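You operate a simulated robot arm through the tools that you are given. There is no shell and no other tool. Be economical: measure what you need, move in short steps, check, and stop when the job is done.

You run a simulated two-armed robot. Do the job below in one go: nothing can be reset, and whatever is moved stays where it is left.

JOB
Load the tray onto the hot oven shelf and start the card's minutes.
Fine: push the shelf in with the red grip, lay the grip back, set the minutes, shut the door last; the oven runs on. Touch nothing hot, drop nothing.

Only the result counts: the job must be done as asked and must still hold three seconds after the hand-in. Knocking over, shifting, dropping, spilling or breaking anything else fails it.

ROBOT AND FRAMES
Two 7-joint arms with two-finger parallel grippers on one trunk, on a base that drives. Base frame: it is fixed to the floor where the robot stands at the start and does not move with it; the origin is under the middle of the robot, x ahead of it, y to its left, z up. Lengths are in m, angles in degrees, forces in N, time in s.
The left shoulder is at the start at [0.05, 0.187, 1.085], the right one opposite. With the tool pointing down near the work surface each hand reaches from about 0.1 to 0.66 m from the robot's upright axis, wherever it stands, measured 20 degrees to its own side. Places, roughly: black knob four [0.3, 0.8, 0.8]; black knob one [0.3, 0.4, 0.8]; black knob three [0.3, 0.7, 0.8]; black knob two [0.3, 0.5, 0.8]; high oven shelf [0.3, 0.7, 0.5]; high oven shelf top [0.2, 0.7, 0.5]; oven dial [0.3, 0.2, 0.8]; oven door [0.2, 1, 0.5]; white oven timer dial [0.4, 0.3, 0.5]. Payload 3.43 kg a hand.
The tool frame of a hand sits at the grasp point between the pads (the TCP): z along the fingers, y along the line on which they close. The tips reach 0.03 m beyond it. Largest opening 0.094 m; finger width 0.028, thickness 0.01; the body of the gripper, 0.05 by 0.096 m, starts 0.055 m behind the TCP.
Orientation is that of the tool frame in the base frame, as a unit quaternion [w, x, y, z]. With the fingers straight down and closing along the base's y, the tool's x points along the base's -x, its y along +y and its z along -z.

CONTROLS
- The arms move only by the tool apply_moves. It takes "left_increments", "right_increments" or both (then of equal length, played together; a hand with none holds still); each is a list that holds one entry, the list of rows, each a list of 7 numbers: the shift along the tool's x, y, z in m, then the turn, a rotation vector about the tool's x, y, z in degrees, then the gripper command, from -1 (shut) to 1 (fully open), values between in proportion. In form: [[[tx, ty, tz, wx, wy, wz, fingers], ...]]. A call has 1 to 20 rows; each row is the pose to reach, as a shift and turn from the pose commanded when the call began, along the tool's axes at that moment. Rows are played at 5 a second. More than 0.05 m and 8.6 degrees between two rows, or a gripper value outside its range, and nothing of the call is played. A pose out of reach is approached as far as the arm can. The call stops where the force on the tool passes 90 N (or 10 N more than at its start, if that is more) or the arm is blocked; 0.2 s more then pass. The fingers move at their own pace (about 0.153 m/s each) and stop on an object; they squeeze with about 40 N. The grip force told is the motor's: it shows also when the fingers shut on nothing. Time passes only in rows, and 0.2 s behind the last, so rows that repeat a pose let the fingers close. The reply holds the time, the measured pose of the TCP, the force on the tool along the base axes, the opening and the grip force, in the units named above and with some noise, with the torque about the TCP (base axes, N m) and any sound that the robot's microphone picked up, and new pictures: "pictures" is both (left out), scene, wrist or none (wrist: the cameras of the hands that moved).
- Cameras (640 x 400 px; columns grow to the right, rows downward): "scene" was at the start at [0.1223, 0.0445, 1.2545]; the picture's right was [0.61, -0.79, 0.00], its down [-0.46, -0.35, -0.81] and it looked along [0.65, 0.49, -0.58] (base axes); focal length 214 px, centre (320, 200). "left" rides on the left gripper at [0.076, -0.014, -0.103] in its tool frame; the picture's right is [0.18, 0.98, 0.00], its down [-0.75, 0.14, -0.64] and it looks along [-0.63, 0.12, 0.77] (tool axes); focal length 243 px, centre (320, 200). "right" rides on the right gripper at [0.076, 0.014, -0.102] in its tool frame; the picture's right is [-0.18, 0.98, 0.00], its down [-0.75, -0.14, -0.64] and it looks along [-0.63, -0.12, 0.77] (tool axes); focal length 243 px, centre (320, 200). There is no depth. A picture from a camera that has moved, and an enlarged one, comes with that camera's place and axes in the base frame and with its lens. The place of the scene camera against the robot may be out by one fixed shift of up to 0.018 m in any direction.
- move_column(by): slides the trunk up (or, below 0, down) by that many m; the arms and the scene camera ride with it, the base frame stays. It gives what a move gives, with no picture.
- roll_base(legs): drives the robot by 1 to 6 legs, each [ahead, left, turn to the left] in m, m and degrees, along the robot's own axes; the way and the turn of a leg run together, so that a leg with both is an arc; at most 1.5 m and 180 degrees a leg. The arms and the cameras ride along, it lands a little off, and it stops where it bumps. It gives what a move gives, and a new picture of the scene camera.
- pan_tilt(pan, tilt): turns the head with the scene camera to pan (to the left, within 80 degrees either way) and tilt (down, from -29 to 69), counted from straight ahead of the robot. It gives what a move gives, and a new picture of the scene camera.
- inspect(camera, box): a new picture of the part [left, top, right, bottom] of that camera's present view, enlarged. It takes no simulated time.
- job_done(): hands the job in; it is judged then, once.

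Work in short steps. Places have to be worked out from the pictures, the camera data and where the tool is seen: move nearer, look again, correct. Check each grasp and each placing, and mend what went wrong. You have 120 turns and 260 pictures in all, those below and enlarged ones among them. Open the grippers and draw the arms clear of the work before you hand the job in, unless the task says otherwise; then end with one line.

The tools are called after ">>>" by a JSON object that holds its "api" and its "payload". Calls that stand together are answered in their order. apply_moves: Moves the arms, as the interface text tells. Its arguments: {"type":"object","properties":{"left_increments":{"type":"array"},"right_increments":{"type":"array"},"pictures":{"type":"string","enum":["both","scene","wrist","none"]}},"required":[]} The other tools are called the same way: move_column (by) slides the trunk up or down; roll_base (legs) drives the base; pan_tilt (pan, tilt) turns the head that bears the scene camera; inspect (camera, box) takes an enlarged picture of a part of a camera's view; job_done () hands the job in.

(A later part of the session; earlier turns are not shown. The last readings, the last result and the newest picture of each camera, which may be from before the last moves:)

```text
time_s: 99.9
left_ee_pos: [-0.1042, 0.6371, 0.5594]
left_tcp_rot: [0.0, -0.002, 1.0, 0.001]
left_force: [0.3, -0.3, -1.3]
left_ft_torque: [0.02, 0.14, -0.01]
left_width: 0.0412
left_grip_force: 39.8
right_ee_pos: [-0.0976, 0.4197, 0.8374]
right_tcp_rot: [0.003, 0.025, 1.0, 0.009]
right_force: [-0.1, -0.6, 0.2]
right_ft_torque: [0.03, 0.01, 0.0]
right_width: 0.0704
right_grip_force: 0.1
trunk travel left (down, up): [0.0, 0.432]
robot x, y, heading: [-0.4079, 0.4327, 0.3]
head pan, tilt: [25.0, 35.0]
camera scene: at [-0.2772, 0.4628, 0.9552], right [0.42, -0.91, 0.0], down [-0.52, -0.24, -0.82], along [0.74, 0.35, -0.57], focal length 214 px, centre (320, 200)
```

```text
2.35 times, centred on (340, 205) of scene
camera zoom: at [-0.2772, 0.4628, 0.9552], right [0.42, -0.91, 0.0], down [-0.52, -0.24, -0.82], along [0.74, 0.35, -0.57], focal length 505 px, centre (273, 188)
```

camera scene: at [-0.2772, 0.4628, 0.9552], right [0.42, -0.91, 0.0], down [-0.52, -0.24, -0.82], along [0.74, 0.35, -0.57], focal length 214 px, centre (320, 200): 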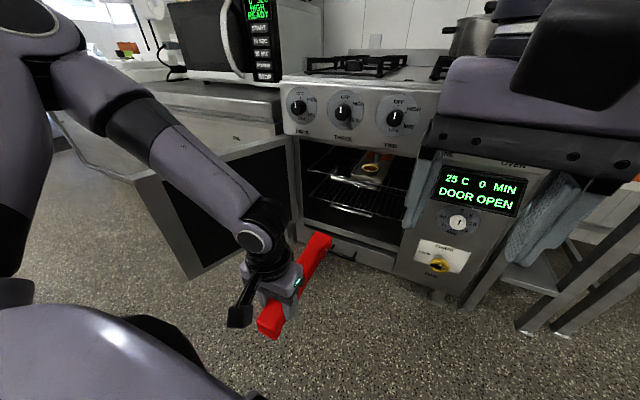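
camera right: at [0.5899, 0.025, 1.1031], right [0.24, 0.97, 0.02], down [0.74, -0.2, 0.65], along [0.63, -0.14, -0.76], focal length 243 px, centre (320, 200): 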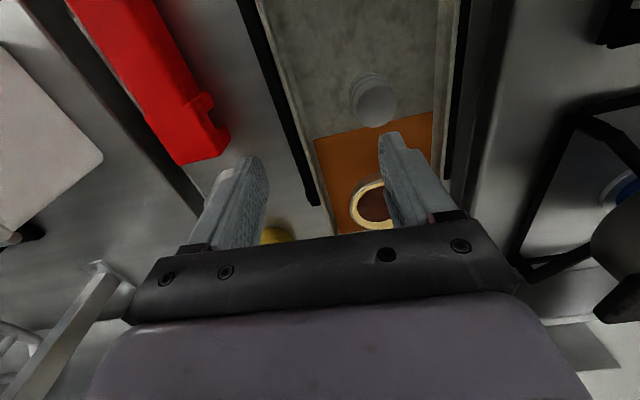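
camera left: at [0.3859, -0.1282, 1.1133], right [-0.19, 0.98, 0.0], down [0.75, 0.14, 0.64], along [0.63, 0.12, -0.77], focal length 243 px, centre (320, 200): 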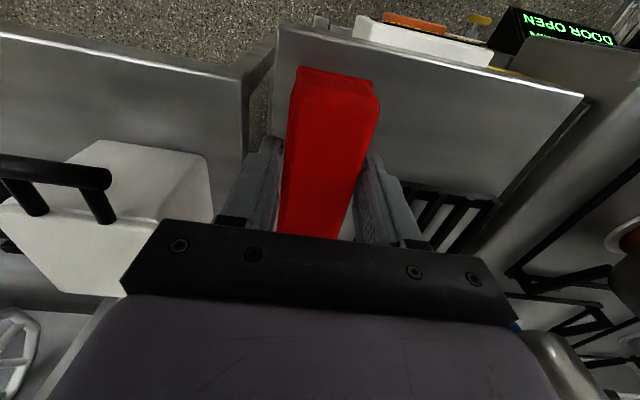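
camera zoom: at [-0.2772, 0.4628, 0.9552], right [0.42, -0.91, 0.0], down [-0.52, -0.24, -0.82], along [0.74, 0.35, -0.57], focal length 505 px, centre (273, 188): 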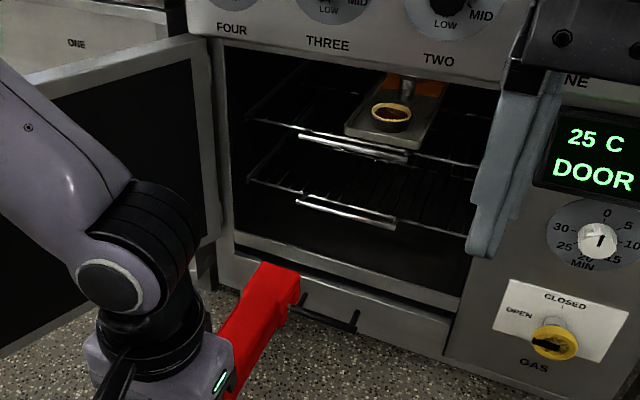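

The shelf and tray are fully in, aligned with the lower shelf. Now I take the grip back to the table: raise the trunk and arm, drive right then ahead.

>>> {"api": "apply_moves", "payload": {"left_increments": [[[0, 0, -0.05, 0, 0, 0, -1], [0, 0, -0.1, 0, 0, 0, -1], [0, 0, -0.15, 0, 0, 0, -1]]], "pictures": "none"}}

>>> {"api": "move_column", "payload": {"by": 0.3}}

>>> {"api": "roll_base", "payload": {"legs": [[0, -0.75, 0], [0.36, 0, 0]]}}

>>> {"api": "pan_tilt", "payload": {"pan": 15, "tilt": 40}}

```text
time_s: 100.7
left_ee_pos: [-0.1055, 0.6373, 0.71]
left_tcp_rot: [0.0, -0.002, 1.0, -0.001]
left_force: [0.3, -0.7, -2.5]
left_ft_torque: [0.0, 0.14, 0.02]
left_width: 0.0412
left_grip_force: 39.9
right_ee_pos: [-0.097, 0.4196, 0.837]
right_tcp_rot: [0.004, 0.026, 1.0, 0.008]
right_force: [-0.3, -0.3, 0.6]
right_ft_torque: [0.0, 0.01, -0.02]
right_width: 0.0705
right_grip_force: 0.0
trunk travel left (down, up): [0.0, 0.432]
robot x, y, heading: [-0.4108, 0.4357, 0.1]
head pan, tilt: [25.0, 35.0]
```

```text
time_s: 103.7
left_ee_pos: [-0.1037, 0.6364, 1.0096]
left_tcp_rot: [0.001, -0.003, 1.0, -0.001]
left_force: [0.7, 0.8, -2.0]
left_ft_torque: [-0.03, 0.14, 0.01]
left_width: 0.0413
left_grip_force: 39.8
right_ee_pos: [-0.0979, 0.42, 1.1377]
right_tcp_rot: [0.003, 0.024, 1.0, 0.009]
right_force: [0.0, -1.1, -0.1]
right_ft_torque: [0.02, -0.01, 0.03]
right_width: 0.0708
right_grip_force: 0.3
trunk travel left (down, up): [-0.3, 0.132]
robot x, y, heading: [-0.4101, 0.4322, 0.0]
head pan, tilt: [25.0, 35.0]
```

```text
time_s: 112.6
left_ee_pos: [0.2603, -0.1043, 1.0091]
left_tcp_rot: [0.0, -0.006, 1.0, 0.0]
left_force: [0.6, 0.1, -2.1]
left_ft_torque: [0.05, 0.11, 0.01]
left_width: 0.0412
left_grip_force: 39.7
right_ee_pos: [0.2685, -0.3232, 1.1378]
right_tcp_rot: [0.003, 0.022, 1.0, 0.009]
right_force: [0.4, 0.9, -0.8]
right_ft_torque: [0.0, 0.02, -0.02]
right_width: 0.0706
right_grip_force: 0.0
trunk travel left (down, up): [-0.3, 0.132]
robot x, y, heading: [-0.0477, -0.3115, 0.4]
head pan, tilt: [25.0, 35.0]
camera scene: at [0.0877, -0.2797, 1.2551], right [0.43, -0.9, 0.0], down [-0.52, -0.25, -0.82], along [0.74, 0.35, -0.57], focal length 214 px, centre (320, 200)
```

scene: 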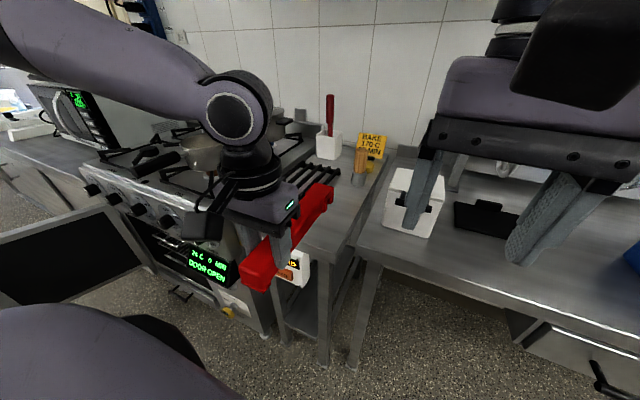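

```text
time_s: 113.3
left_ee_pos: [0.2591, -0.105, 1.0086]
left_tcp_rot: [0.001, -0.007, 1.0, -0.001]
left_force: [-0.2, 0.0, -2.3]
left_ft_torque: [0.02, 0.1, -0.01]
left_width: 0.0415
left_grip_force: 39.7
right_ee_pos: [0.2692, -0.3216, 1.1375]
right_tcp_rot: [0.004, 0.022, 1.0, 0.009]
right_force: [0.2, 0.3, 0.0]
right_ft_torque: [0.02, 0.0, -0.03]
right_width: 0.0706
right_grip_force: 0.0
trunk travel left (down, up): [-0.3, 0.132]
robot x, y, heading: [-0.0471, -0.3083, 0.5]
head pan, tilt: [15.0, 40.0]
camera scene: at [0.0897, -0.2949, 1.2477], right [0.27, -0.96, 0.0], down [-0.62, -0.17, -0.77], along [0.74, 0.2, -0.64], focal length 214 px, centre (320, 200)
```

scene: 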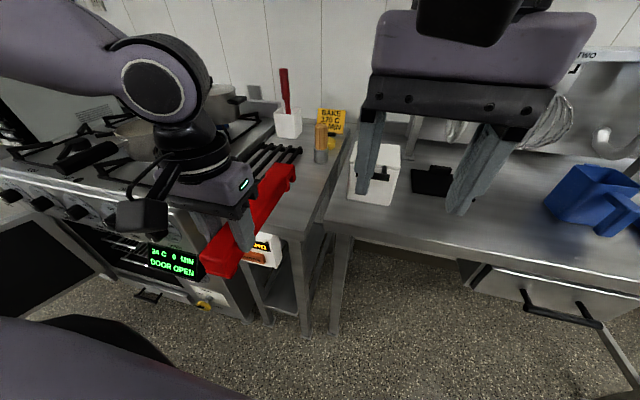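

I roll the last bit and extend the arm to just above the grip's original place (0.47, -0.1125).

>>> {"api": "roll_base", "payload": {"legs": [[0.048, 0, 0]]}}

>>> {"api": "apply_moves", "payload": {"left_increments": [[[-0.04, 0, 0, 0, 0, 0, -1], [-0.08, -0.004, 0, 0, 0, 0, -1], [-0.12, -0.008, 0, 0, 0, 0, -1], [-0.16, -0.008, 0.02, 0, 0, 0, -1], [-0.16, -0.008, 0.06, 0, 0, 0, -1], [-0.16, -0.008, 0.085, 0, 0, 0, -1]]], "pictures": "both"}}

>>> {"api": "inspect", "payload": {"camera": "scene", "box": [200, 80, 360, 240]}}

```text
time_s: 114.3
left_ee_pos: [0.3071, -0.1034, 1.0092]
left_tcp_rot: [0.001, -0.006, 1.0, 0.0]
left_force: [0.1, 0.9, -1.7]
left_ft_torque: [0.01, 0.15, -0.02]
left_width: 0.041
left_grip_force: 40.1
right_ee_pos: [0.316, -0.3218, 1.1375]
right_tcp_rot: [0.004, 0.021, 1.0, 0.009]
right_force: [-0.7, 0.4, 0.1]
right_ft_torque: [0.01, 0.02, 0.02]
right_width: 0.0708
right_grip_force: 0.1
trunk travel left (down, up): [-0.3, 0.132]
robot x, y, heading: [0.0012, -0.3063, 0.6]
head pan, tilt: [15.0, 40.0]
camera scene: at [0.1383, -0.2944, 1.2475], right [0.27, -0.96, 0.0], down [-0.62, -0.17, -0.77], along [0.74, 0.2, -0.64], focal length 214 px, centre (320, 200)
```

scene: 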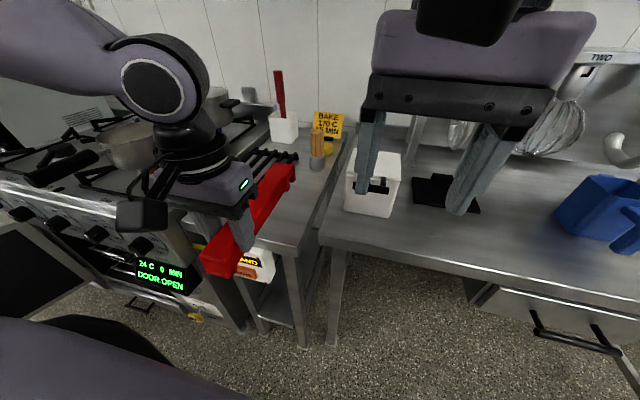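

```text
time_s: 115.7
left_ee_pos: [0.4664, -0.1107, 0.9241]
left_tcp_rot: [0.001, -0.006, 1.0, -0.001]
left_force: [-0.1, -0.7, -1.8]
left_ft_torque: [-0.01, 0.14, 0.01]
left_width: 0.0411
left_grip_force: 39.9
right_ee_pos: [0.3158, -0.3215, 1.1378]
right_tcp_rot: [0.004, 0.022, 1.0, 0.009]
right_force: [-1.1, 0.8, 0.1]
right_ft_torque: [-0.01, 0.01, -0.02]
right_width: 0.0703
right_grip_force: 0.1
trunk travel left (down, up): [-0.3, 0.132]
robot x, y, heading: [0.0003, -0.3049, 0.5]
head pan, tilt: [15.0, 40.0]
camera scene: at [0.1378, -0.2944, 1.2476], right [0.27, -0.96, 0.0], down [-0.62, -0.17, -0.77], along [0.74, 0.2, -0.64], focal length 214 px, centre (320, 200)
camera left: at [0.3911, -0.1268, 1.0275], right [-0.2, 0.98, 0.0], down [0.75, 0.15, 0.64], along [0.63, 0.13, -0.77], focal length 243 px, centre (320, 200)
```

scene: 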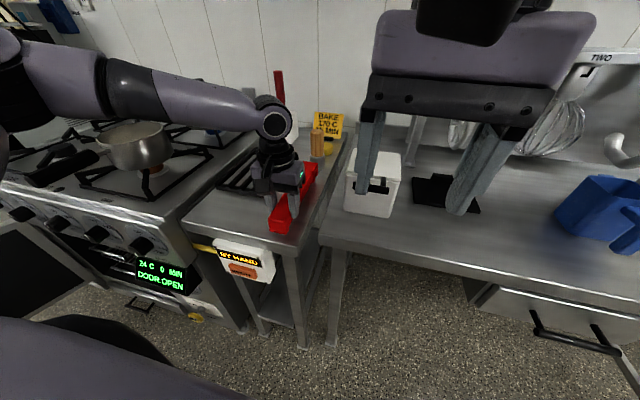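
left: 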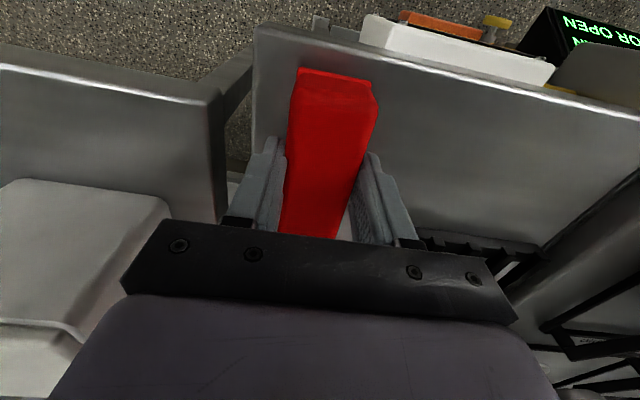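

```text
2.50 times, centred on (280, 160) of scene
camera zoom: at [0.1378, -0.2944, 1.2476], right [0.27, -0.96, 0.0], down [-0.62, -0.17, -0.77], along [0.74, 0.2, -0.64], focal length 536 px, centre (420, 300)
```

zoom: 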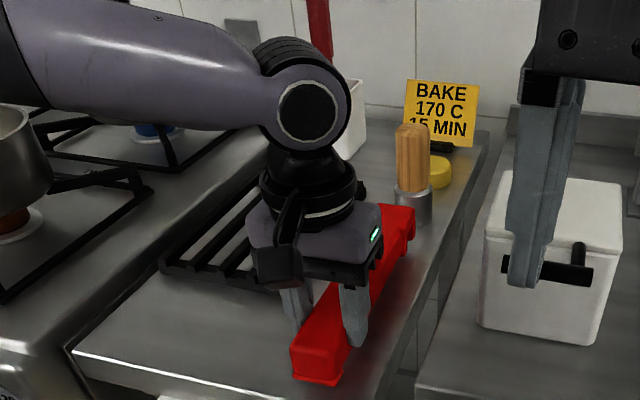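

Aligned with its old place. I lower 24 mm slowly and read the force.

>>> {"api": "apply_moves", "payload": {"left_increments": [[[0, 0, 0.01, 0, 0, 0, -1], [0, 0, 0.018, 0, 0, 0, -1], [0, 0, 0.024, 0, 0, 0, -1]]], "pictures": "none"}}

```text
time_s: 116.5
left_ee_pos: [0.4671, -0.1119, 0.9035]
left_tcp_rot: [0.004, -0.006, 1.0, -0.001]
left_force: [-6.1, 1.7, 10.3]
left_ft_torque: [0.2, -1.49, 0.28]
left_width: 0.0416
left_grip_force: 39.9
right_ee_pos: [0.3138, -0.3219, 1.1388]
right_tcp_rot: [0.004, 0.022, 1.0, 0.009]
right_force: [-0.5, -0.6, 0.1]
right_ft_torque: [0.04, -0.01, 0.03]
right_width: 0.0707
right_grip_force: 0.1
trunk travel left (down, up): [-0.3, 0.132]
robot x, y, heading: [0.0023, -0.312, 0.5]
head pan, tilt: [15.0, 40.0]
```

The far end touches first (slight droop of a few mm); I open so it settles, then rise.

>>> {"api": "apply_moves", "payload": {"left_increments": [[[0, 0, 0.022, 0, 0, 0, -0.05], [0, 0, 0.022, 0, 0, 0, 0.3], [0, 0, 0.022, 0, 0, 0, 1], [0, 0, -0.02, 0, 0, 0, 1], [0, 0, -0.06, 0, 0, 0, 1], [0, 0, -0.11, 0, 0, 0, 1]]], "pictures": "both"}}

>>> {"api": "inspect", "payload": {"camera": "scene", "box": [200, 80, 360, 240]}}

```text
time_s: 117.9
left_ee_pos: [0.4664, -0.1085, 1.012]
left_tcp_rot: [0.001, -0.007, 1.0, 0.0]
left_force: [-1.0, -0.1, 0.1]
left_ft_torque: [0.02, 0.0, -0.01]
left_width: 0.0939
left_grip_force: 0.2
right_ee_pos: [0.3152, -0.3227, 1.1387]
right_tcp_rot: [0.005, 0.022, 1.0, 0.009]
right_force: [-1.0, -0.5, 0.6]
right_ft_torque: [0.0, -0.01, 0.0]
right_width: 0.0703
right_grip_force: 0.1
trunk travel left (down, up): [-0.3, 0.132]
robot x, y, heading: [0.0036, -0.3075, 0.5]
head pan, tilt: [15.0, 40.0]
camera scene: at [0.137, -0.2949, 1.2476], right [0.27, -0.96, 0.0], down [-0.62, -0.17, -0.77], along [0.74, 0.21, -0.64], focal length 214 px, centre (320, 200)
camera left: at [0.3902, -0.1254, 1.1142], right [-0.2, 0.98, 0.0], down [0.75, 0.15, 0.64], along [0.63, 0.13, -0.77], focal length 243 px, centre (320, 200)
```

scene: 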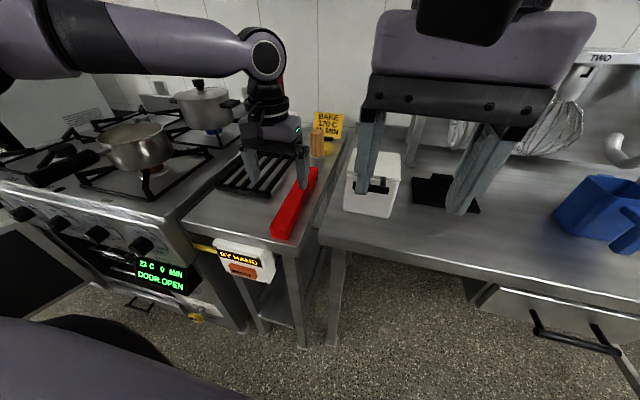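
left: 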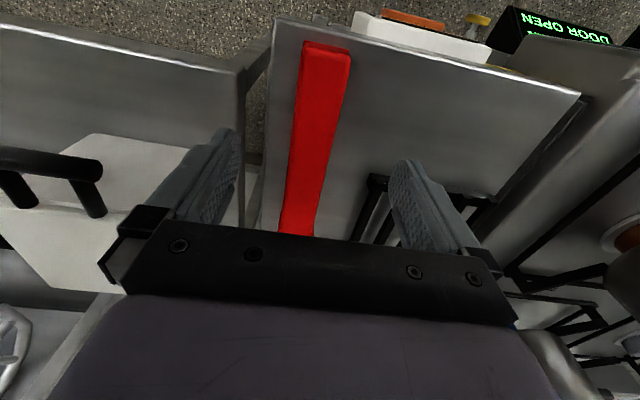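

```text
2.50 times, centred on (280, 160) of scene
camera zoom: at [0.137, -0.2949, 1.2476], right [0.27, -0.96, 0.0], down [-0.62, -0.17, -0.77], along [0.74, 0.21, -0.64], focal length 536 px, centre (420, 300)
```

zoom: 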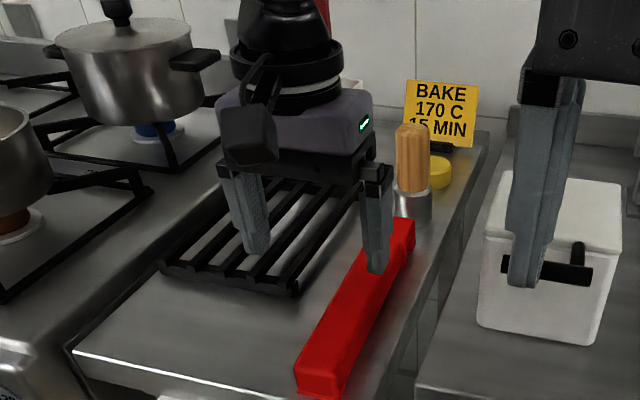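

The grip is laid back on the table. Now I retract the left hand and drive over to face the timer dial, lowering the trunk.

>>> {"api": "apply_moves", "payload": {"left_increments": [[[0.04, 0, 0, 0, 0, 0, 0], [0.08, 0, 0, 0, 0, 0, 0], [0.12, 0, 0, 0, 0, 0, 0], [0.16, 0, 0, 0, 0, 0, 0]]], "pictures": "none"}}

>>> {"api": "roll_base", "payload": {"legs": [[-0.4, 0, 0], [0, 0.72, 0]]}}

>>> {"api": "move_column", "payload": {"by": -0.3}}

>>> {"api": "pan_tilt", "payload": {"pan": -20, "tilt": 25}}

```text
time_s: 118.9
left_ee_pos: [0.3039, -0.1126, 1.0104]
left_tcp_rot: [0.001, -0.005, 1.0, 0.001]
left_force: [-0.6, 0.5, -0.4]
left_ft_torque: [-0.01, 0.0, 0.05]
left_width: 0.0469
left_grip_force: 0.1
right_ee_pos: [0.3148, -0.3213, 1.1388]
right_tcp_rot: [0.005, 0.022, 1.0, 0.009]
right_force: [0.1, -0.4, 0.2]
right_ft_torque: [0.01, 0.02, 0.02]
right_width: 0.0704
right_grip_force: 0.1
trunk travel left (down, up): [-0.3, 0.132]
robot x, y, heading: [0.005, -0.3089, 0.5]
head pan, tilt: [15.0, 40.0]
```

```text
time_s: 127.7
left_ee_pos: [-0.0913, 0.6025, 1.0113]
left_tcp_rot: [0.0, 0.001, 1.0, 0.0]
left_force: [0.3, -1.0, 1.0]
left_ft_torque: [0.0, -0.01, 0.0]
left_width: 0.0472
left_grip_force: 0.1
right_ee_pos: [-0.0838, 0.3917, 1.1381]
right_tcp_rot: [0.004, 0.028, 1.0, 0.009]
right_force: [-0.6, 0.5, -0.4]
right_ft_torque: [0.02, 0.0, 0.0]
right_width: 0.0704
right_grip_force: 0.2
trunk travel left (down, up): [-0.3, 0.132]
robot x, y, heading: [-0.393, 0.4104, -0.2]
head pan, tilt: [15.0, 40.0]
camera scene: at [-0.2616, 0.4216, 1.2477], right [0.26, -0.97, 0.0], down [-0.62, -0.16, -0.77], along [0.74, 0.2, -0.64], focal length 214 px, centre (320, 200)
```

scene: 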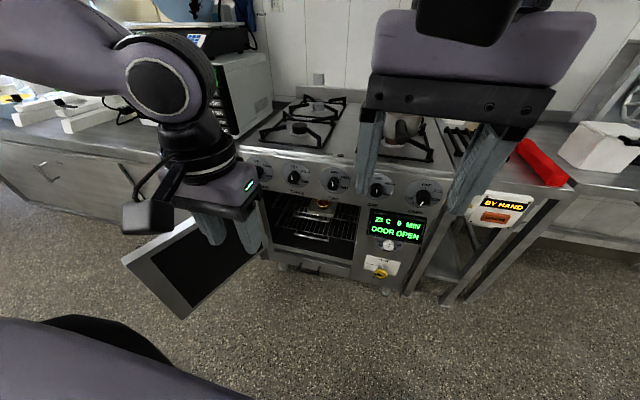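

```text
time_s: 130.7
left_ee_pos: [-0.0907, 0.601, 0.7097]
left_tcp_rot: [0.001, -0.001, 1.0, 0.0]
left_force: [-0.2, -0.6, -0.4]
left_ft_torque: [0.02, 0.01, 0.02]
left_width: 0.0472
left_grip_force: 0.0
right_ee_pos: [-0.0844, 0.3922, 0.8373]
right_tcp_rot: [0.003, 0.028, 1.0, 0.009]
right_force: [0.4, 0.2, 0.6]
right_ft_torque: [0.02, -0.01, 0.04]
right_width: 0.0708
right_grip_force: 0.0
trunk travel left (down, up): [0.0, 0.432]
robot x, y, heading: [-0.3954, 0.4103, -0.4]
head pan, tilt: [15.0, 40.0]
```

```text
time_s: 131.7
left_ee_pos: [-0.092, 0.602, 0.7107]
left_tcp_rot: [0.0, 0.0, 1.0, 0.0]
left_force: [-1.5, -0.6, 0.3]
left_ft_torque: [-0.01, -0.02, -0.02]
left_width: 0.047
left_grip_force: 0.0
right_ee_pos: [-0.084, 0.3922, 0.8385]
right_tcp_rot: [0.004, 0.028, 1.0, 0.009]
right_force: [0.1, -0.1, 0.4]
right_ft_torque: [-0.01, 0.04, 0.02]
right_width: 0.0703
right_grip_force: 0.1
trunk travel left (down, up): [0.0, 0.432]
robot x, y, heading: [-0.3981, 0.4085, -0.1]
head pan, tilt: [-20.0, 25.0]
camera scene: at [-0.2572, 0.3681, 0.9709], right [-0.34, -0.94, 0.0], down [-0.4, 0.15, -0.91], along [0.85, -0.31, -0.42], focal length 214 px, centre (320, 200)
```

scene: 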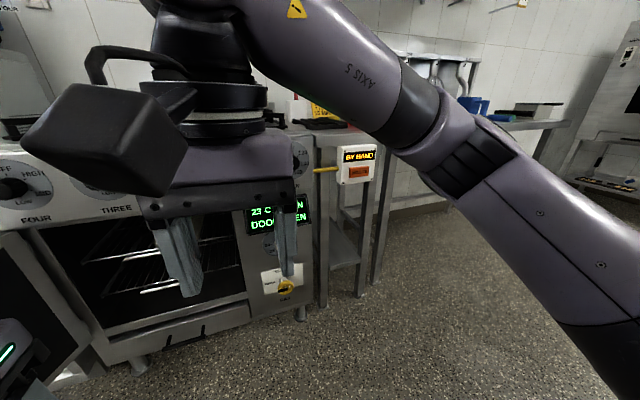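

From two earlier pictures the dial centre is near (0.36, 0.29, 0.515). I move the base to face it, then swing the right hand to point forward at (0.2, 0.30, 0.52).

>>> {"api": "roll_base", "payload": {"legs": [[0.09, 0.04, 0]]}}

>>> {"api": "apply_moves", "payload": {"right_increments": [[[-0.016, -0.011, 0.026, 0, -7.5, 0, 0], [-0.032, -0.022, 0.052, 0, -15, 0, 0], [-0.048, -0.033, 0.08, 0, -22.5, 0, 0], [-0.064, -0.044, 0.106, 0, -30, 0, 0], [-0.08, -0.055, 0.133, 0, -37.5, 0, 0], [-0.096, -0.066, 0.16, 0, -45, 0, 0], [-0.112, -0.077, 0.186, 0, -52.5, 0, 0], [-0.128, -0.088, 0.213, 0, -60, 0, 0], [-0.144, -0.099, 0.24, 0, -67.5, 0, 0], [-0.16, -0.11, 0.266, 0, -75, 0, 0], [-0.176, -0.121, 0.293, 0, -82.5, 0, 0], [-0.19, -0.132, 0.318, 0, -90, 0, 0]]], "pictures": "both"}}

```text
time_s: 132.9
left_ee_pos: [-0.0028, 0.643, 0.7107]
left_tcp_rot: [0.0, -0.001, 1.0, 0.0]
left_force: [0.3, 0.1, 0.2]
left_ft_torque: [0.02, 0.02, 0.0]
left_width: 0.0468
left_grip_force: 0.0
right_ee_pos: [0.0051, 0.4322, 0.837]
right_tcp_rot: [0.004, 0.026, 1.0, 0.008]
right_force: [-0.5, 0.9, 0.1]
right_ft_torque: [0.01, 0.01, 0.01]
right_width: 0.0704
right_grip_force: 0.1
trunk travel left (down, up): [0.0, 0.432]
robot x, y, heading: [-0.3038, 0.454, 0.1]
head pan, tilt: [-20.0, 25.0]
camera scene: at [-0.1683, 0.4079, 0.971], right [-0.34, -0.94, 0.0], down [-0.4, 0.15, -0.91], along [0.85, -0.31, -0.42], focal length 214 px, centre (320, 200)
```

scene: 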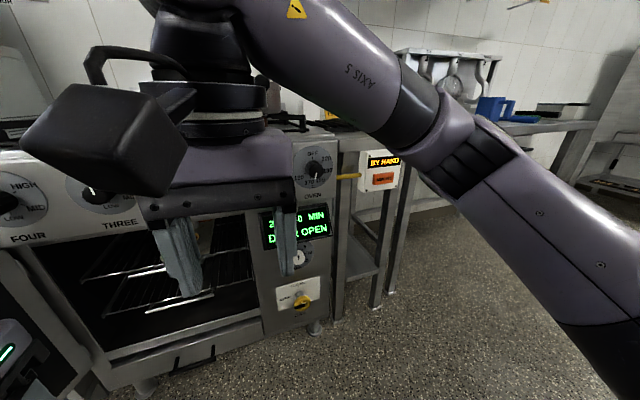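

```text
time_s: 135.5
left_ee_pos: [-0.004, 0.6413, 0.7111]
left_tcp_rot: [0.001, -0.001, 1.0, 0.0]
left_force: [-0.5, 0.2, -0.3]
left_ft_torque: [0.02, 0.0, -0.02]
left_width: 0.0473
left_grip_force: 0.0
right_ee_pos: [0.1729, 0.3736, 0.5729]
right_tcp_rot: [0.705, 0.034, 0.708, -0.021]
right_force: [0.0, -1.1, -0.1]
right_ft_torque: [0.0, -0.02, 0.0]
right_width: 0.0469
right_grip_force: 0.1
right hand out of reach, approached as far as the arm can: row 10, 11, 12
trunk travel left (down, up): [0.0, 0.432]
robot x, y, heading: [-0.3077, 0.449, -0.2]
head pan, tilt: [-20.0, 25.0]
camera scene: at [-0.1683, 0.4079, 0.971], right [-0.34, -0.94, 0.0], down [-0.4, 0.15, -0.91], along [0.85, -0.31, -0.42], focal length 214 px, centre (320, 200)
camera right: at [0.0725, 0.3962, 0.4969], right [0.08, 0.98, 0.2], down [-0.65, -0.1, 0.75], along [0.76, -0.19, 0.62], focal length 243 px, centre (320, 200)
```

scene: 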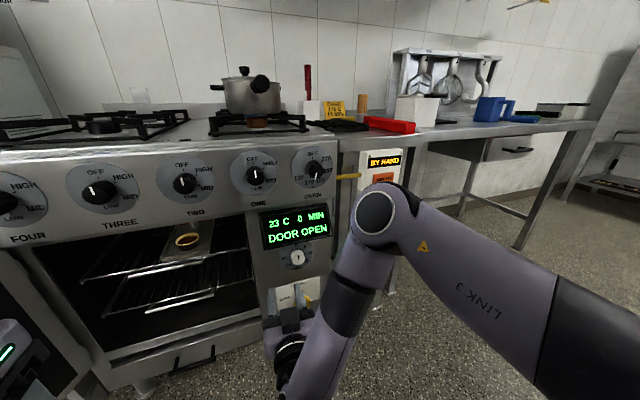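
right: 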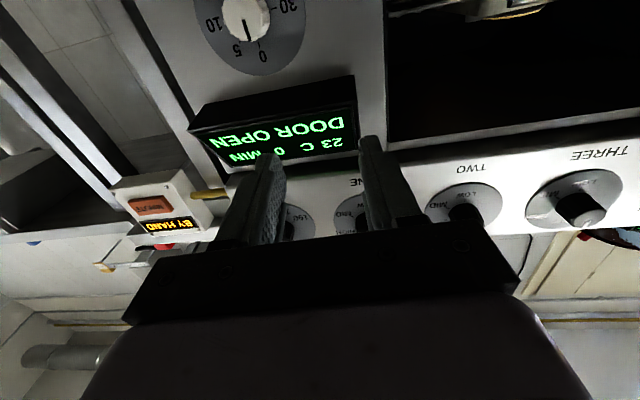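

The dial and display are in clear view now; I enlarge both for exact position and mark directions.

>>> {"api": "inspect", "payload": {"camera": "scene", "box": [250, 200, 350, 290]}}

>>> {"api": "inspect", "payload": {"camera": "right", "box": [170, 0, 330, 100]}}

```text
4.44 times, centred on (300, 245) of scene
camera zoom: at [-0.1683, 0.4079, 0.971], right [-0.34, -0.94, 0.0], down [-0.4, 0.15, -0.91], along [0.85, -0.31, -0.42], focal length 953 px, centre (409, 0)
```

zoom: 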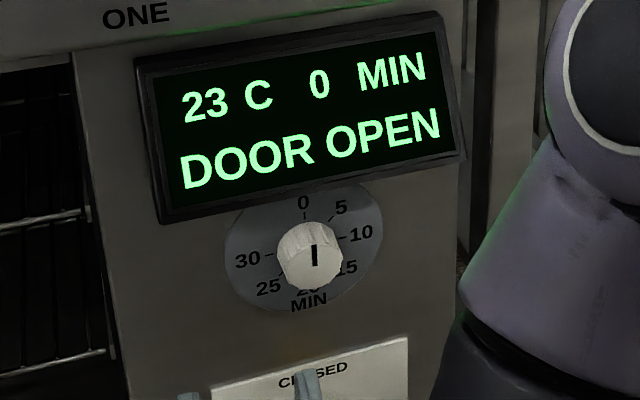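

```text
4.00 times, centred on (250, 50) of right
camera zoom: at [0.0725, 0.3962, 0.4969], right [0.08, 0.98, 0.2], down [-0.65, -0.1, 0.75], along [0.76, -0.19, 0.62], focal length 970 px, centre (600, 800)
```

zoom: 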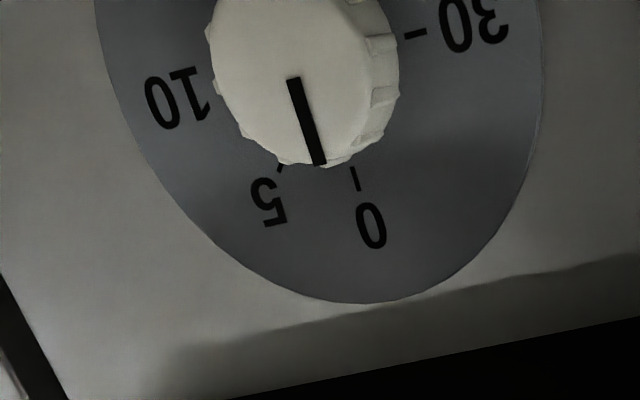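

Refined: knob front at about (0.366, 0.293, 0.497), ~0.04 m across; the scale is 9° per minute, so 15 min ≈ 135° clockwise. I bring the right hand to a standoff at (0.30, 0.293, 0.497), squaring its yaw.

>>> {"api": "apply_moves", "payload": {"right_increments": [[[0.015, -0.0145, 0.026, -1, 0, 0, 0.5], [0.03, -0.029, 0.052, -2, 0, 0, 0.5], [0.045, -0.043, 0.078, -3, 0, 0, 0.5], [0.06, -0.058, 0.105, -4, 0, 0, 0.5], [0.0741, -0.0722, 0.1333, -4.5, 0, 0, 0.5]]], "pictures": "both"}}

```text
time_s: 136.7
left_ee_pos: [-0.0022, 0.6429, 0.7109]
left_tcp_rot: [0.002, -0.001, 1.0, 0.0]
left_force: [0.0, 0.3, -0.1]
left_ft_torque: [-0.02, -0.01, 0.02]
left_width: 0.047
left_grip_force: 0.0
right_ee_pos: [0.2604, 0.4063, 0.5841]
right_tcp_rot: [0.698, 0.018, 0.716, -0.007]
right_force: [-0.6, 0.4, -0.8]
right_ft_torque: [-0.01, 0.01, 0.03]
right_width: 0.0707
right_grip_force: 0.1
right hand out of reach, approached as far as the arm can: row 1, 2, 3, 4, 5
trunk travel left (down, up): [0.0, 0.432]
robot x, y, heading: [-0.309, 0.4513, -0.0]
head pan, tilt: [-20.0, 25.0]
camera scene: at [-0.1682, 0.4079, 0.971], right [-0.34, -0.94, 0.0], down [-0.4, 0.15, -0.91], along [0.85, -0.31, -0.42], focal length 214 px, centre (320, 200)
camera right: at [0.1569, 0.4245, 0.5095], right [0.04, 0.98, 0.2], down [-0.63, -0.13, 0.77], along [0.78, -0.15, 0.61], focal length 243 px, centre (320, 200)
```

scene: 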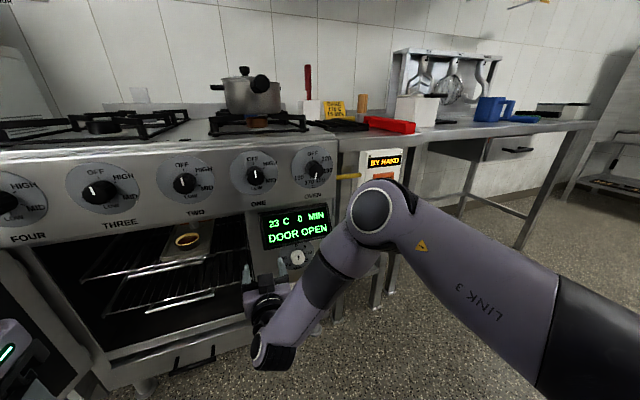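
right: 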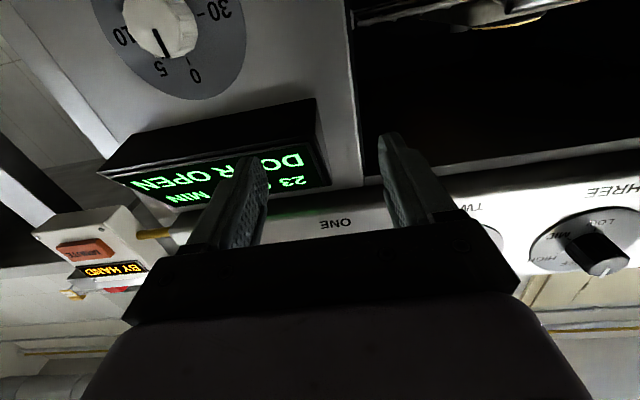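

The arm cannot bring the hand that far right in this posture, so I shift the base 0.11 m right to bring the dial to it, then try lowering.

>>> {"api": "roll_base", "payload": {"legs": [[0, -0.113, 0]]}}

>>> {"api": "apply_moves", "payload": {"right_increments": [[[0.03, 0, 0.0, 0, 0, 0, 0.5], [0.06, 0, 0.0, 0, 0, 0, 0.5], [0.087, 0, 0.0, 0, 0, 0, 0.5]]], "pictures": "both"}}

```text
time_s: 138.3
left_ee_pos: [-0.0034, 0.5289, 0.711]
left_tcp_rot: [0.001, -0.001, 1.0, -0.001]
left_force: [0.5, 0.7, -0.7]
left_ft_torque: [0.01, -0.02, -0.04]
left_width: 0.0469
left_grip_force: 0.0
right_ee_pos: [0.2603, 0.2928, 0.5831]
right_tcp_rot: [0.697, 0.017, 0.717, -0.005]
right_force: [0.2, -0.6, 0.6]
right_ft_torque: [0.02, 0.0, 0.02]
right_width: 0.0702
right_grip_force: 0.0
trunk travel left (down, up): [0.0, 0.432]
robot x, y, heading: [-0.3104, 0.3362, -0.1]
head pan, tilt: [-20.0, 25.0]
camera scene: at [-0.1684, 0.2942, 0.971], right [-0.34, -0.94, 0.0], down [-0.4, 0.14, -0.91], along [0.85, -0.31, -0.42], focal length 214 px, centre (320, 200)
```

scene: 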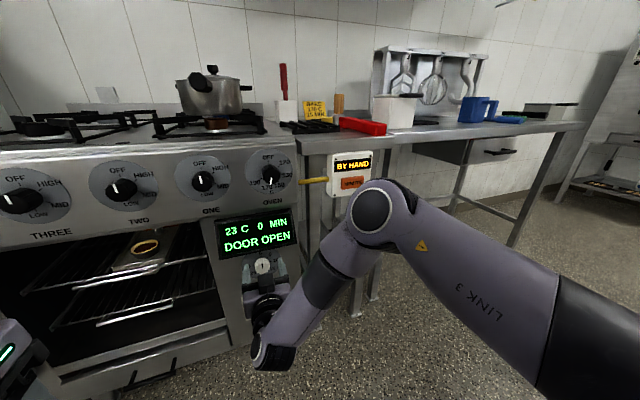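

```text
time_s: 139.1
left_ee_pos: [-0.001, 0.5292, 0.7117]
left_tcp_rot: [0.001, -0.001, 1.0, 0.0]
left_force: [-0.1, 0.8, 0.0]
left_ft_torque: [-0.01, -0.01, -0.01]
left_width: 0.0471
left_grip_force: 0.2
right_ee_pos: [0.2494, 0.3231, 0.5304]
right_tcp_rot: [0.692, 0.025, 0.722, -0.012]
right_force: [0.5, 0.4, 1.0]
right_ft_torque: [-0.03, 0.04, -0.01]
right_width: 0.0704
right_grip_force: 0.0
right hand out of reach, approached as far as the arm can: row 1, 2, 3
trunk travel left (down, up): [0.0, 0.432]
robot x, y, heading: [-0.3086, 0.3332, -0.0]
head pan, tilt: [-20.0, 25.0]
camera scene: at [-0.1684, 0.2941, 0.971], right [-0.34, -0.94, 0.0], down [-0.4, 0.14, -0.91], along [0.85, -0.31, -0.42], focal length 214 px, centre (320, 200)
camera right: at [0.1456, 0.3436, 0.4574], right [0.06, 0.98, 0.2], down [-0.62, -0.12, 0.78], along [0.78, -0.17, 0.6], focal length 243 px, centre (320, 200)
```

scene: 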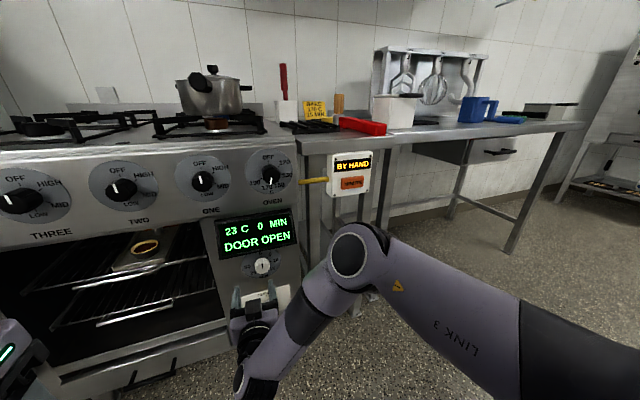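
right: 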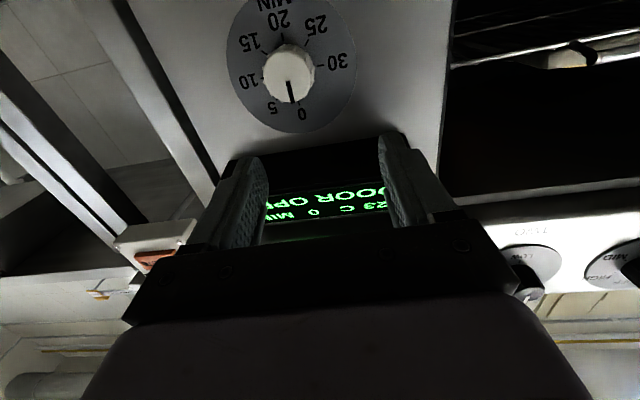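

The arm looks over-folded, so I back the base 0.06 m and re-aim at the standoff, correcting the small yaw/pitch.

>>> {"api": "roll_base", "payload": {"legs": [[-0.06, 0, 0]]}}

>>> {"api": "apply_moves", "payload": {"right_increments": [[[0.007, -0.006, 0.028, -1, -1, 0, 0.5], [0.014, -0.012, 0.056, -2, -1.5, 0, 0.5], [0.021, -0.018, 0.084, -3, -2.5, 0, 0.5], [0.0277, -0.0248, 0.1128, -3, -2.5, 0, 0.5]]], "pictures": "both"}}

```text
time_s: 140.1
left_ee_pos: [-0.0622, 0.5276, 0.7107]
left_tcp_rot: [0.001, 0.0, 1.0, 0.0]
left_force: [0.2, -0.1, -0.5]
left_ft_torque: [-0.01, 0.0, 0.01]
left_width: 0.0471
left_grip_force: 0.0
right_ee_pos: [0.1911, 0.3235, 0.5285]
right_tcp_rot: [0.692, 0.025, 0.721, -0.013]
right_force: [0.2, -1.1, 0.5]
right_ft_torque: [0.0, -0.02, 0.02]
right_width: 0.0706
right_grip_force: 0.0
trunk travel left (down, up): [0.0, 0.432]
robot x, y, heading: [-0.3665, 0.3304, -0.2]
head pan, tilt: [-20.0, 25.0]
camera scene: at [-0.2277, 0.2942, 0.971], right [-0.34, -0.94, 0.0], down [-0.4, 0.14, -0.91], along [0.85, -0.31, -0.42], focal length 214 px, centre (320, 200)
```

scene: 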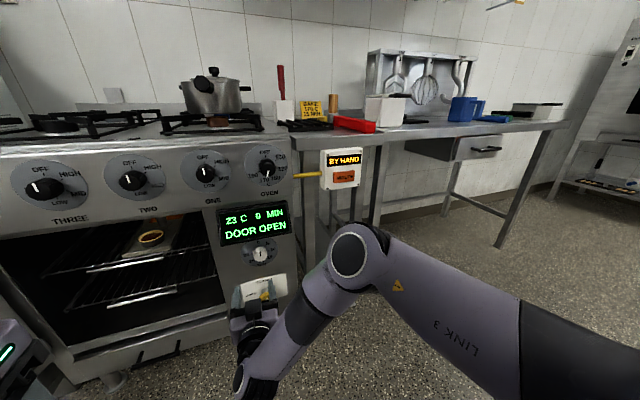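

```text
time_s: 141.1
left_ee_pos: [-0.0627, 0.5284, 0.7105]
left_tcp_rot: [0.001, 0.0, 1.0, 0.001]
left_force: [0.2, -0.4, 0.1]
left_ft_torque: [-0.02, -0.04, -0.04]
left_width: 0.0468
left_grip_force: 0.1
right_ee_pos: [0.2967, 0.3374, 0.5481]
right_tcp_rot: [0.692, 0.022, 0.722, -0.01]
right_force: [-0.1, -0.9, 0.9]
right_ft_torque: [0.01, 0.02, 0.0]
right_width: 0.0705
right_grip_force: 0.1
right hand out of reach, approached as far as the arm can: row 1, 2, 3, 4
trunk travel left (down, up): [0.0, 0.432]
robot x, y, heading: [-0.3647, 0.3312, -0.1]
head pan, tilt: [-20.0, 25.0]
camera scene: at [-0.2277, 0.2941, 0.971], right [-0.34, -0.94, 0.0], down [-0.4, 0.15, -0.91], along [0.85, -0.31, -0.42], focal length 214 px, centre (320, 200)
camera right: at [0.1935, 0.3562, 0.4766], right [0.05, 0.98, 0.2], down [-0.62, -0.12, 0.78], along [0.79, -0.16, 0.6], focal length 243 px, centre (320, 200)
```

scene: 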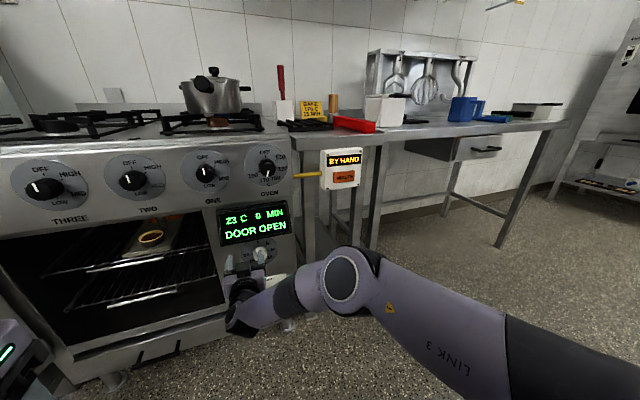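
right: 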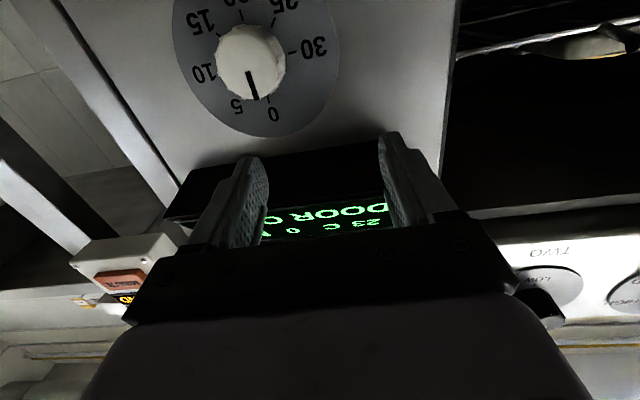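

The right wrist is at a joint limit here. A better geometry is the left arm with the robot turned 40° left, standing in front of the table; first I fold the right hand back to its down-pointing carry pose.

>>> {"api": "apply_moves", "payload": {"right_increments": [[[0, 0, -0.04, 0, 0, 0, 0.5], [0, 0, -0.08, 0, 0, 0, 0.5], [-0.024, -0.004, -0.1, 0, 7.5, 0, 0.5], [-0.048, -0.008, -0.12, 0, 15, 0, 0.5], [-0.072, -0.012, -0.142, 0, 22.5, 0, 0.5], [-0.096, -0.016, -0.163, 0, 30, 0, 0.5], [-0.12, -0.02, -0.184, 0, 37.5, 0, 0.5], [-0.145, -0.024, -0.205, 0, 45, 0, 0.5], [-0.17, -0.028, -0.226, 0, 52.5, 0, 0.5], [-0.194, -0.032, -0.247, 0, 60, 0, 0.5], [-0.218, -0.036, -0.268, 0, 67.5, 0, 0.5], [-0.242, -0.04, -0.289, 0, 75, 0, 0.5], [-0.266, -0.044, -0.31, 0, 82.5, 0, 0.5], [-0.29, -0.05, -0.33, 0, 88, 0, 0.5]]], "pictures": "scene"}}

```text
time_s: 144.1
left_ee_pos: [-0.0625, 0.5292, 0.7098]
left_tcp_rot: [0.001, 0.0, 1.0, 0.0]
left_force: [0.3, -0.4, 0.5]
left_ft_torque: [0.0, -0.04, 0.03]
left_width: 0.0468
left_grip_force: 0.1
right_ee_pos: [-0.0239, 0.2958, 0.8511]
right_tcp_rot: [-0.005, 0.022, 1.0, 0.008]
right_force: [0.1, -0.2, 0.2]
right_ft_torque: [-0.01, 0.04, -0.01]
right_width: 0.0705
right_grip_force: 0.1
trunk travel left (down, up): [0.0, 0.432]
robot x, y, heading: [-0.3669, 0.3347, -0.1]
head pan, tilt: [-20.0, 25.0]
camera scene: at [-0.2277, 0.2942, 0.971], right [-0.34, -0.94, 0.0], down [-0.4, 0.14, -0.91], along [0.85, -0.31, -0.42], focal length 214 px, centre (320, 200)
```

scene: 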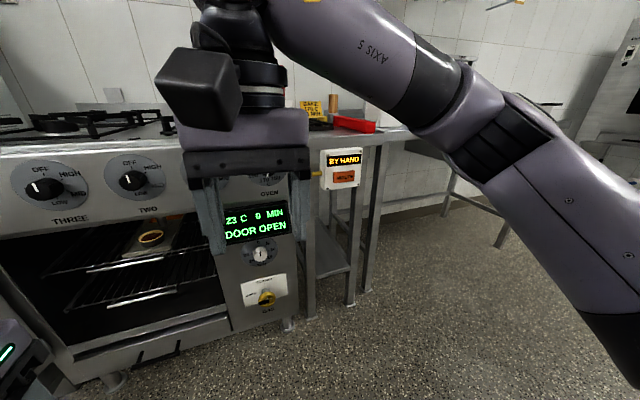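

Now I drive right 0.435, ahead 0.22, and turn 40° left.

>>> {"api": "roll_base", "payload": {"legs": [[0, -0.435, 0], [0.22, 0, 0], [0, 0, 40]]}}

>>> {"api": "pan_tilt", "payload": {"pan": -5, "tilt": 30}}

```text
time_s: 151.6
left_ee_pos: [-0.0375, 0.2436, 0.7111]
left_tcp_rot: [0.001, -0.34, 0.94, -0.001]
left_force: [-0.8, 1.6, -0.7]
left_ft_torque: [-0.01, 0.0, 0.02]
left_width: 0.0467
left_grip_force: 0.0
right_ee_pos: [0.141, 0.0907, 0.851]
right_tcp_rot: [-0.006, -0.318, 0.948, 0.006]
right_force: [-0.2, 0.2, 0.1]
right_ft_torque: [0.0, 0.03, 0.0]
right_width: 0.0705
right_grip_force: 0.0
trunk travel left (down, up): [0.0, 0.432]
robot x, y, heading: [-0.1464, -0.1003, 39.7]
head pan, tilt: [-20.0, 25.0]
camera scene: at [-0.0213, -0.0411, 0.971], right [0.34, -0.94, 0.0], down [-0.4, -0.14, -0.91], along [0.85, 0.3, -0.42], focal length 214 px, centre (320, 200)
```

scene: 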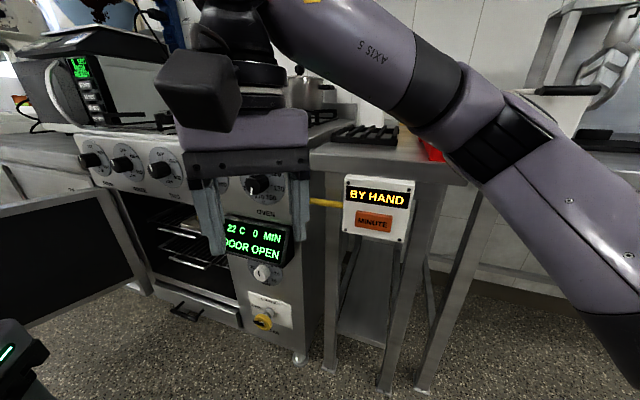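

```text
time_s: 152.4
left_ee_pos: [-0.0368, 0.2433, 0.7106]
left_tcp_rot: [0.002, -0.341, 0.94, 0.0]
left_force: [-0.4, -0.6, 0.0]
left_ft_torque: [-0.01, 0.03, 0.0]
left_width: 0.0468
left_grip_force: 0.0
right_ee_pos: [0.1405, 0.0883, 0.8511]
right_tcp_rot: [-0.007, -0.318, 0.948, 0.006]
right_force: [-0.4, 0.7, -0.2]
right_ft_torque: [-0.02, 0.0, -0.01]
right_width: 0.0705
right_grip_force: 0.1
trunk travel left (down, up): [0.0, 0.432]
robot x, y, heading: [-0.1472, -0.0971, 39.4]
head pan, tilt: [-5.0, 30.0]
camera scene: at [-0.0336, -0.0207, 0.963], right [0.57, -0.82, 0.0], down [-0.41, -0.28, -0.87], along [0.71, 0.49, -0.5], focal length 214 px, centre (320, 200)
```

scene: 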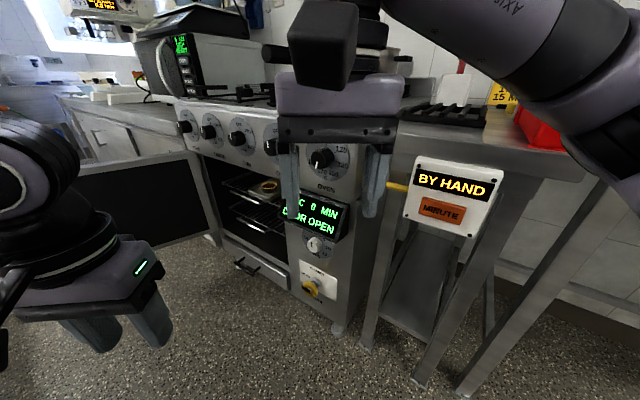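

Now the left hand: first I yaw it 40° to align with world x while moving it near (0.10, 0.30, 0.62).

>>> {"api": "apply_moves", "payload": {"left_increments": [[[-0.028, -0.009, 0.018, 0, 0, 8, 0.5], [-0.057, -0.018, 0.036, 0, 0, 16, 0.5], [-0.085, -0.026, 0.054, 0, 0, 24, 0.5], [-0.113, -0.035, 0.072, 0, 0, 32, 0.5], [-0.1416, -0.0441, 0.09, 0, 0, 39.7, 0.5]]], "pictures": "none"}}

```text
time_s: 153.6
left_ee_pos: [0.0901, 0.3034, 0.6247]
left_tcp_rot: [0.002, 0.0, 1.0, 0.0]
left_force: [0.3, 0.0, -0.2]
left_ft_torque: [-0.01, 0.0, 0.01]
left_width: 0.0705
left_grip_force: 0.0
left hand out of reach, approached as far as the arm can: row 5
right_ee_pos: [0.1415, 0.0904, 0.8521]
right_tcp_rot: [-0.006, -0.318, 0.948, 0.007]
right_force: [0.6, -0.4, 1.3]
right_ft_torque: [0.01, 0.01, 0.01]
right_width: 0.0706
right_grip_force: 0.1
trunk travel left (down, up): [0.0, 0.432]
robot x, y, heading: [-0.1484, -0.1023, 39.7]
head pan, tilt: [-5.0, 30.0]
```

Now pitch the left hand up to point at the oven, ending at standoff (0.29, 0.293, 0.497).

>>> {"api": "apply_moves", "payload": {"left_increments": [[[-0.017, -0.001, 0.011, 0, -7.5, 0, 0.5], [-0.033, -0.002, 0.021, 0, -15, 0, 0.5], [-0.05, -0.003, 0.032, 0, -22.5, 0, 0.5], [-0.067, -0.004, 0.043, 0, -30, 0, 0.5], [-0.083, -0.005, 0.053, 0, -37.5, 0, 0.5], [-0.1, -0.006, 0.064, 0, -45, 0, 0.5], [-0.117, -0.006, 0.075, 0, -52.5, 0, 0.5], [-0.133, -0.007, 0.085, 0, -60, 0, 0.5], [-0.15, -0.008, 0.096, 0, -67.5, 0, 0.5], [-0.167, -0.009, 0.107, 0, -75, 0, 0.5], [-0.183, -0.01, 0.117, 0, -82.5, 0, 0.5], [-0.2, -0.0104, 0.128, 0, -90, 0, 0.5]]], "pictures": "both"}}

```text
time_s: 156.2
left_ee_pos: [0.1701, 0.3339, 0.6414]
left_tcp_rot: [0.708, -0.001, 0.706, 0.001]
left_force: [-0.4, -0.6, 0.3]
left_ft_torque: [-0.02, -0.01, 0.0]
left_width: 0.0704
left_grip_force: 0.2
left hand out of reach, approached as far as the arm can: row 5, 6, 7, 8, 9, 10, 11, 12
right_ee_pos: [0.1424, 0.0893, 0.8513]
right_tcp_rot: [-0.005, -0.318, 0.948, 0.006]
right_force: [0.0, 0.2, -0.7]
right_ft_torque: [-0.01, -0.02, -0.03]
right_width: 0.0703
right_grip_force: 0.0
trunk travel left (down, up): [0.0, 0.432]
robot x, y, heading: [-0.1461, -0.1049, 39.2]
head pan, tilt: [-5.0, 30.0]
camera scene: at [-0.0337, -0.0207, 0.963], right [0.57, -0.82, 0.0], down [-0.41, -0.28, -0.87], along [0.71, 0.49, -0.5], focal length 214 px, centre (320, 200)
camera left: at [0.0685, 0.3187, 0.5661], right [0.0, 0.98, -0.18], down [-0.64, 0.14, 0.75], along [0.76, 0.12, 0.63], focal length 243 px, centre (320, 200)
```

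scene: 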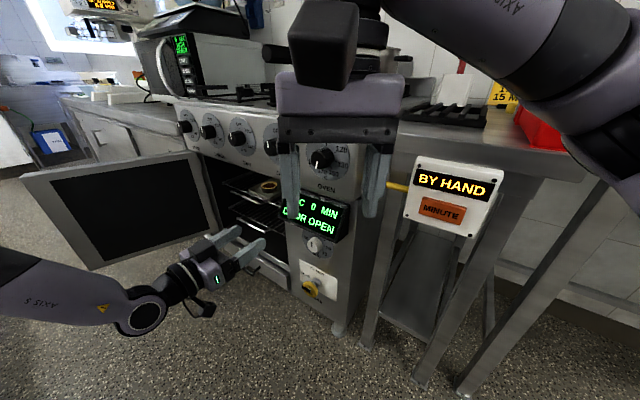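
left: 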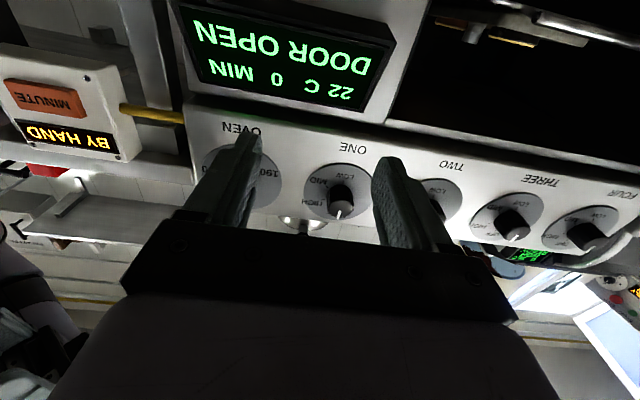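

The forearm is now better aligned. From here I command the standoff again to see whether it is reached.

>>> {"api": "apply_moves", "payload": {"left_increments": [[[0.036, -0.01, 0.024, 0, 0, 0, 0.5], [0.072, -0.02, 0.048, 0, 0, 0, 0.5], [0.108, -0.03, 0.072, 0, 0, 0, 0.5], [0.144, -0.041, 0.1, 0, 0, 0, 0.5]]], "pictures": "scene"}}

```text
time_s: 157.2
left_ee_pos: [0.17, 0.333, 0.6411]
left_tcp_rot: [0.707, -0.001, 0.707, 0.001]
left_force: [-0.1, -0.2, 0.0]
left_ft_torque: [-0.01, 0.05, 0.03]
left_width: 0.0704
left_grip_force: 0.1
left hand out of reach, approached as far as the arm can: row 1, 2, 3, 4
right_ee_pos: [0.1411, 0.0884, 0.8518]
right_tcp_rot: [-0.006, -0.319, 0.948, 0.006]
right_force: [-0.3, 0.6, 0.2]
right_ft_torque: [-0.01, 0.0, -0.03]
right_width: 0.0705
right_grip_force: 0.1
trunk travel left (down, up): [0.0, 0.432]
robot x, y, heading: [-0.1474, -0.102, 39.7]
head pan, tilt: [-5.0, 30.0]
camera scene: at [-0.0337, -0.0207, 0.963], right [0.57, -0.82, 0.0], down [-0.41, -0.28, -0.87], along [0.71, 0.49, -0.5], focal length 214 px, centre (320, 200)
```

scene: 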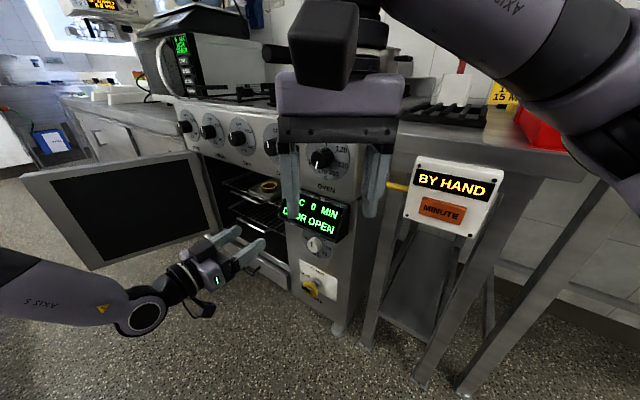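

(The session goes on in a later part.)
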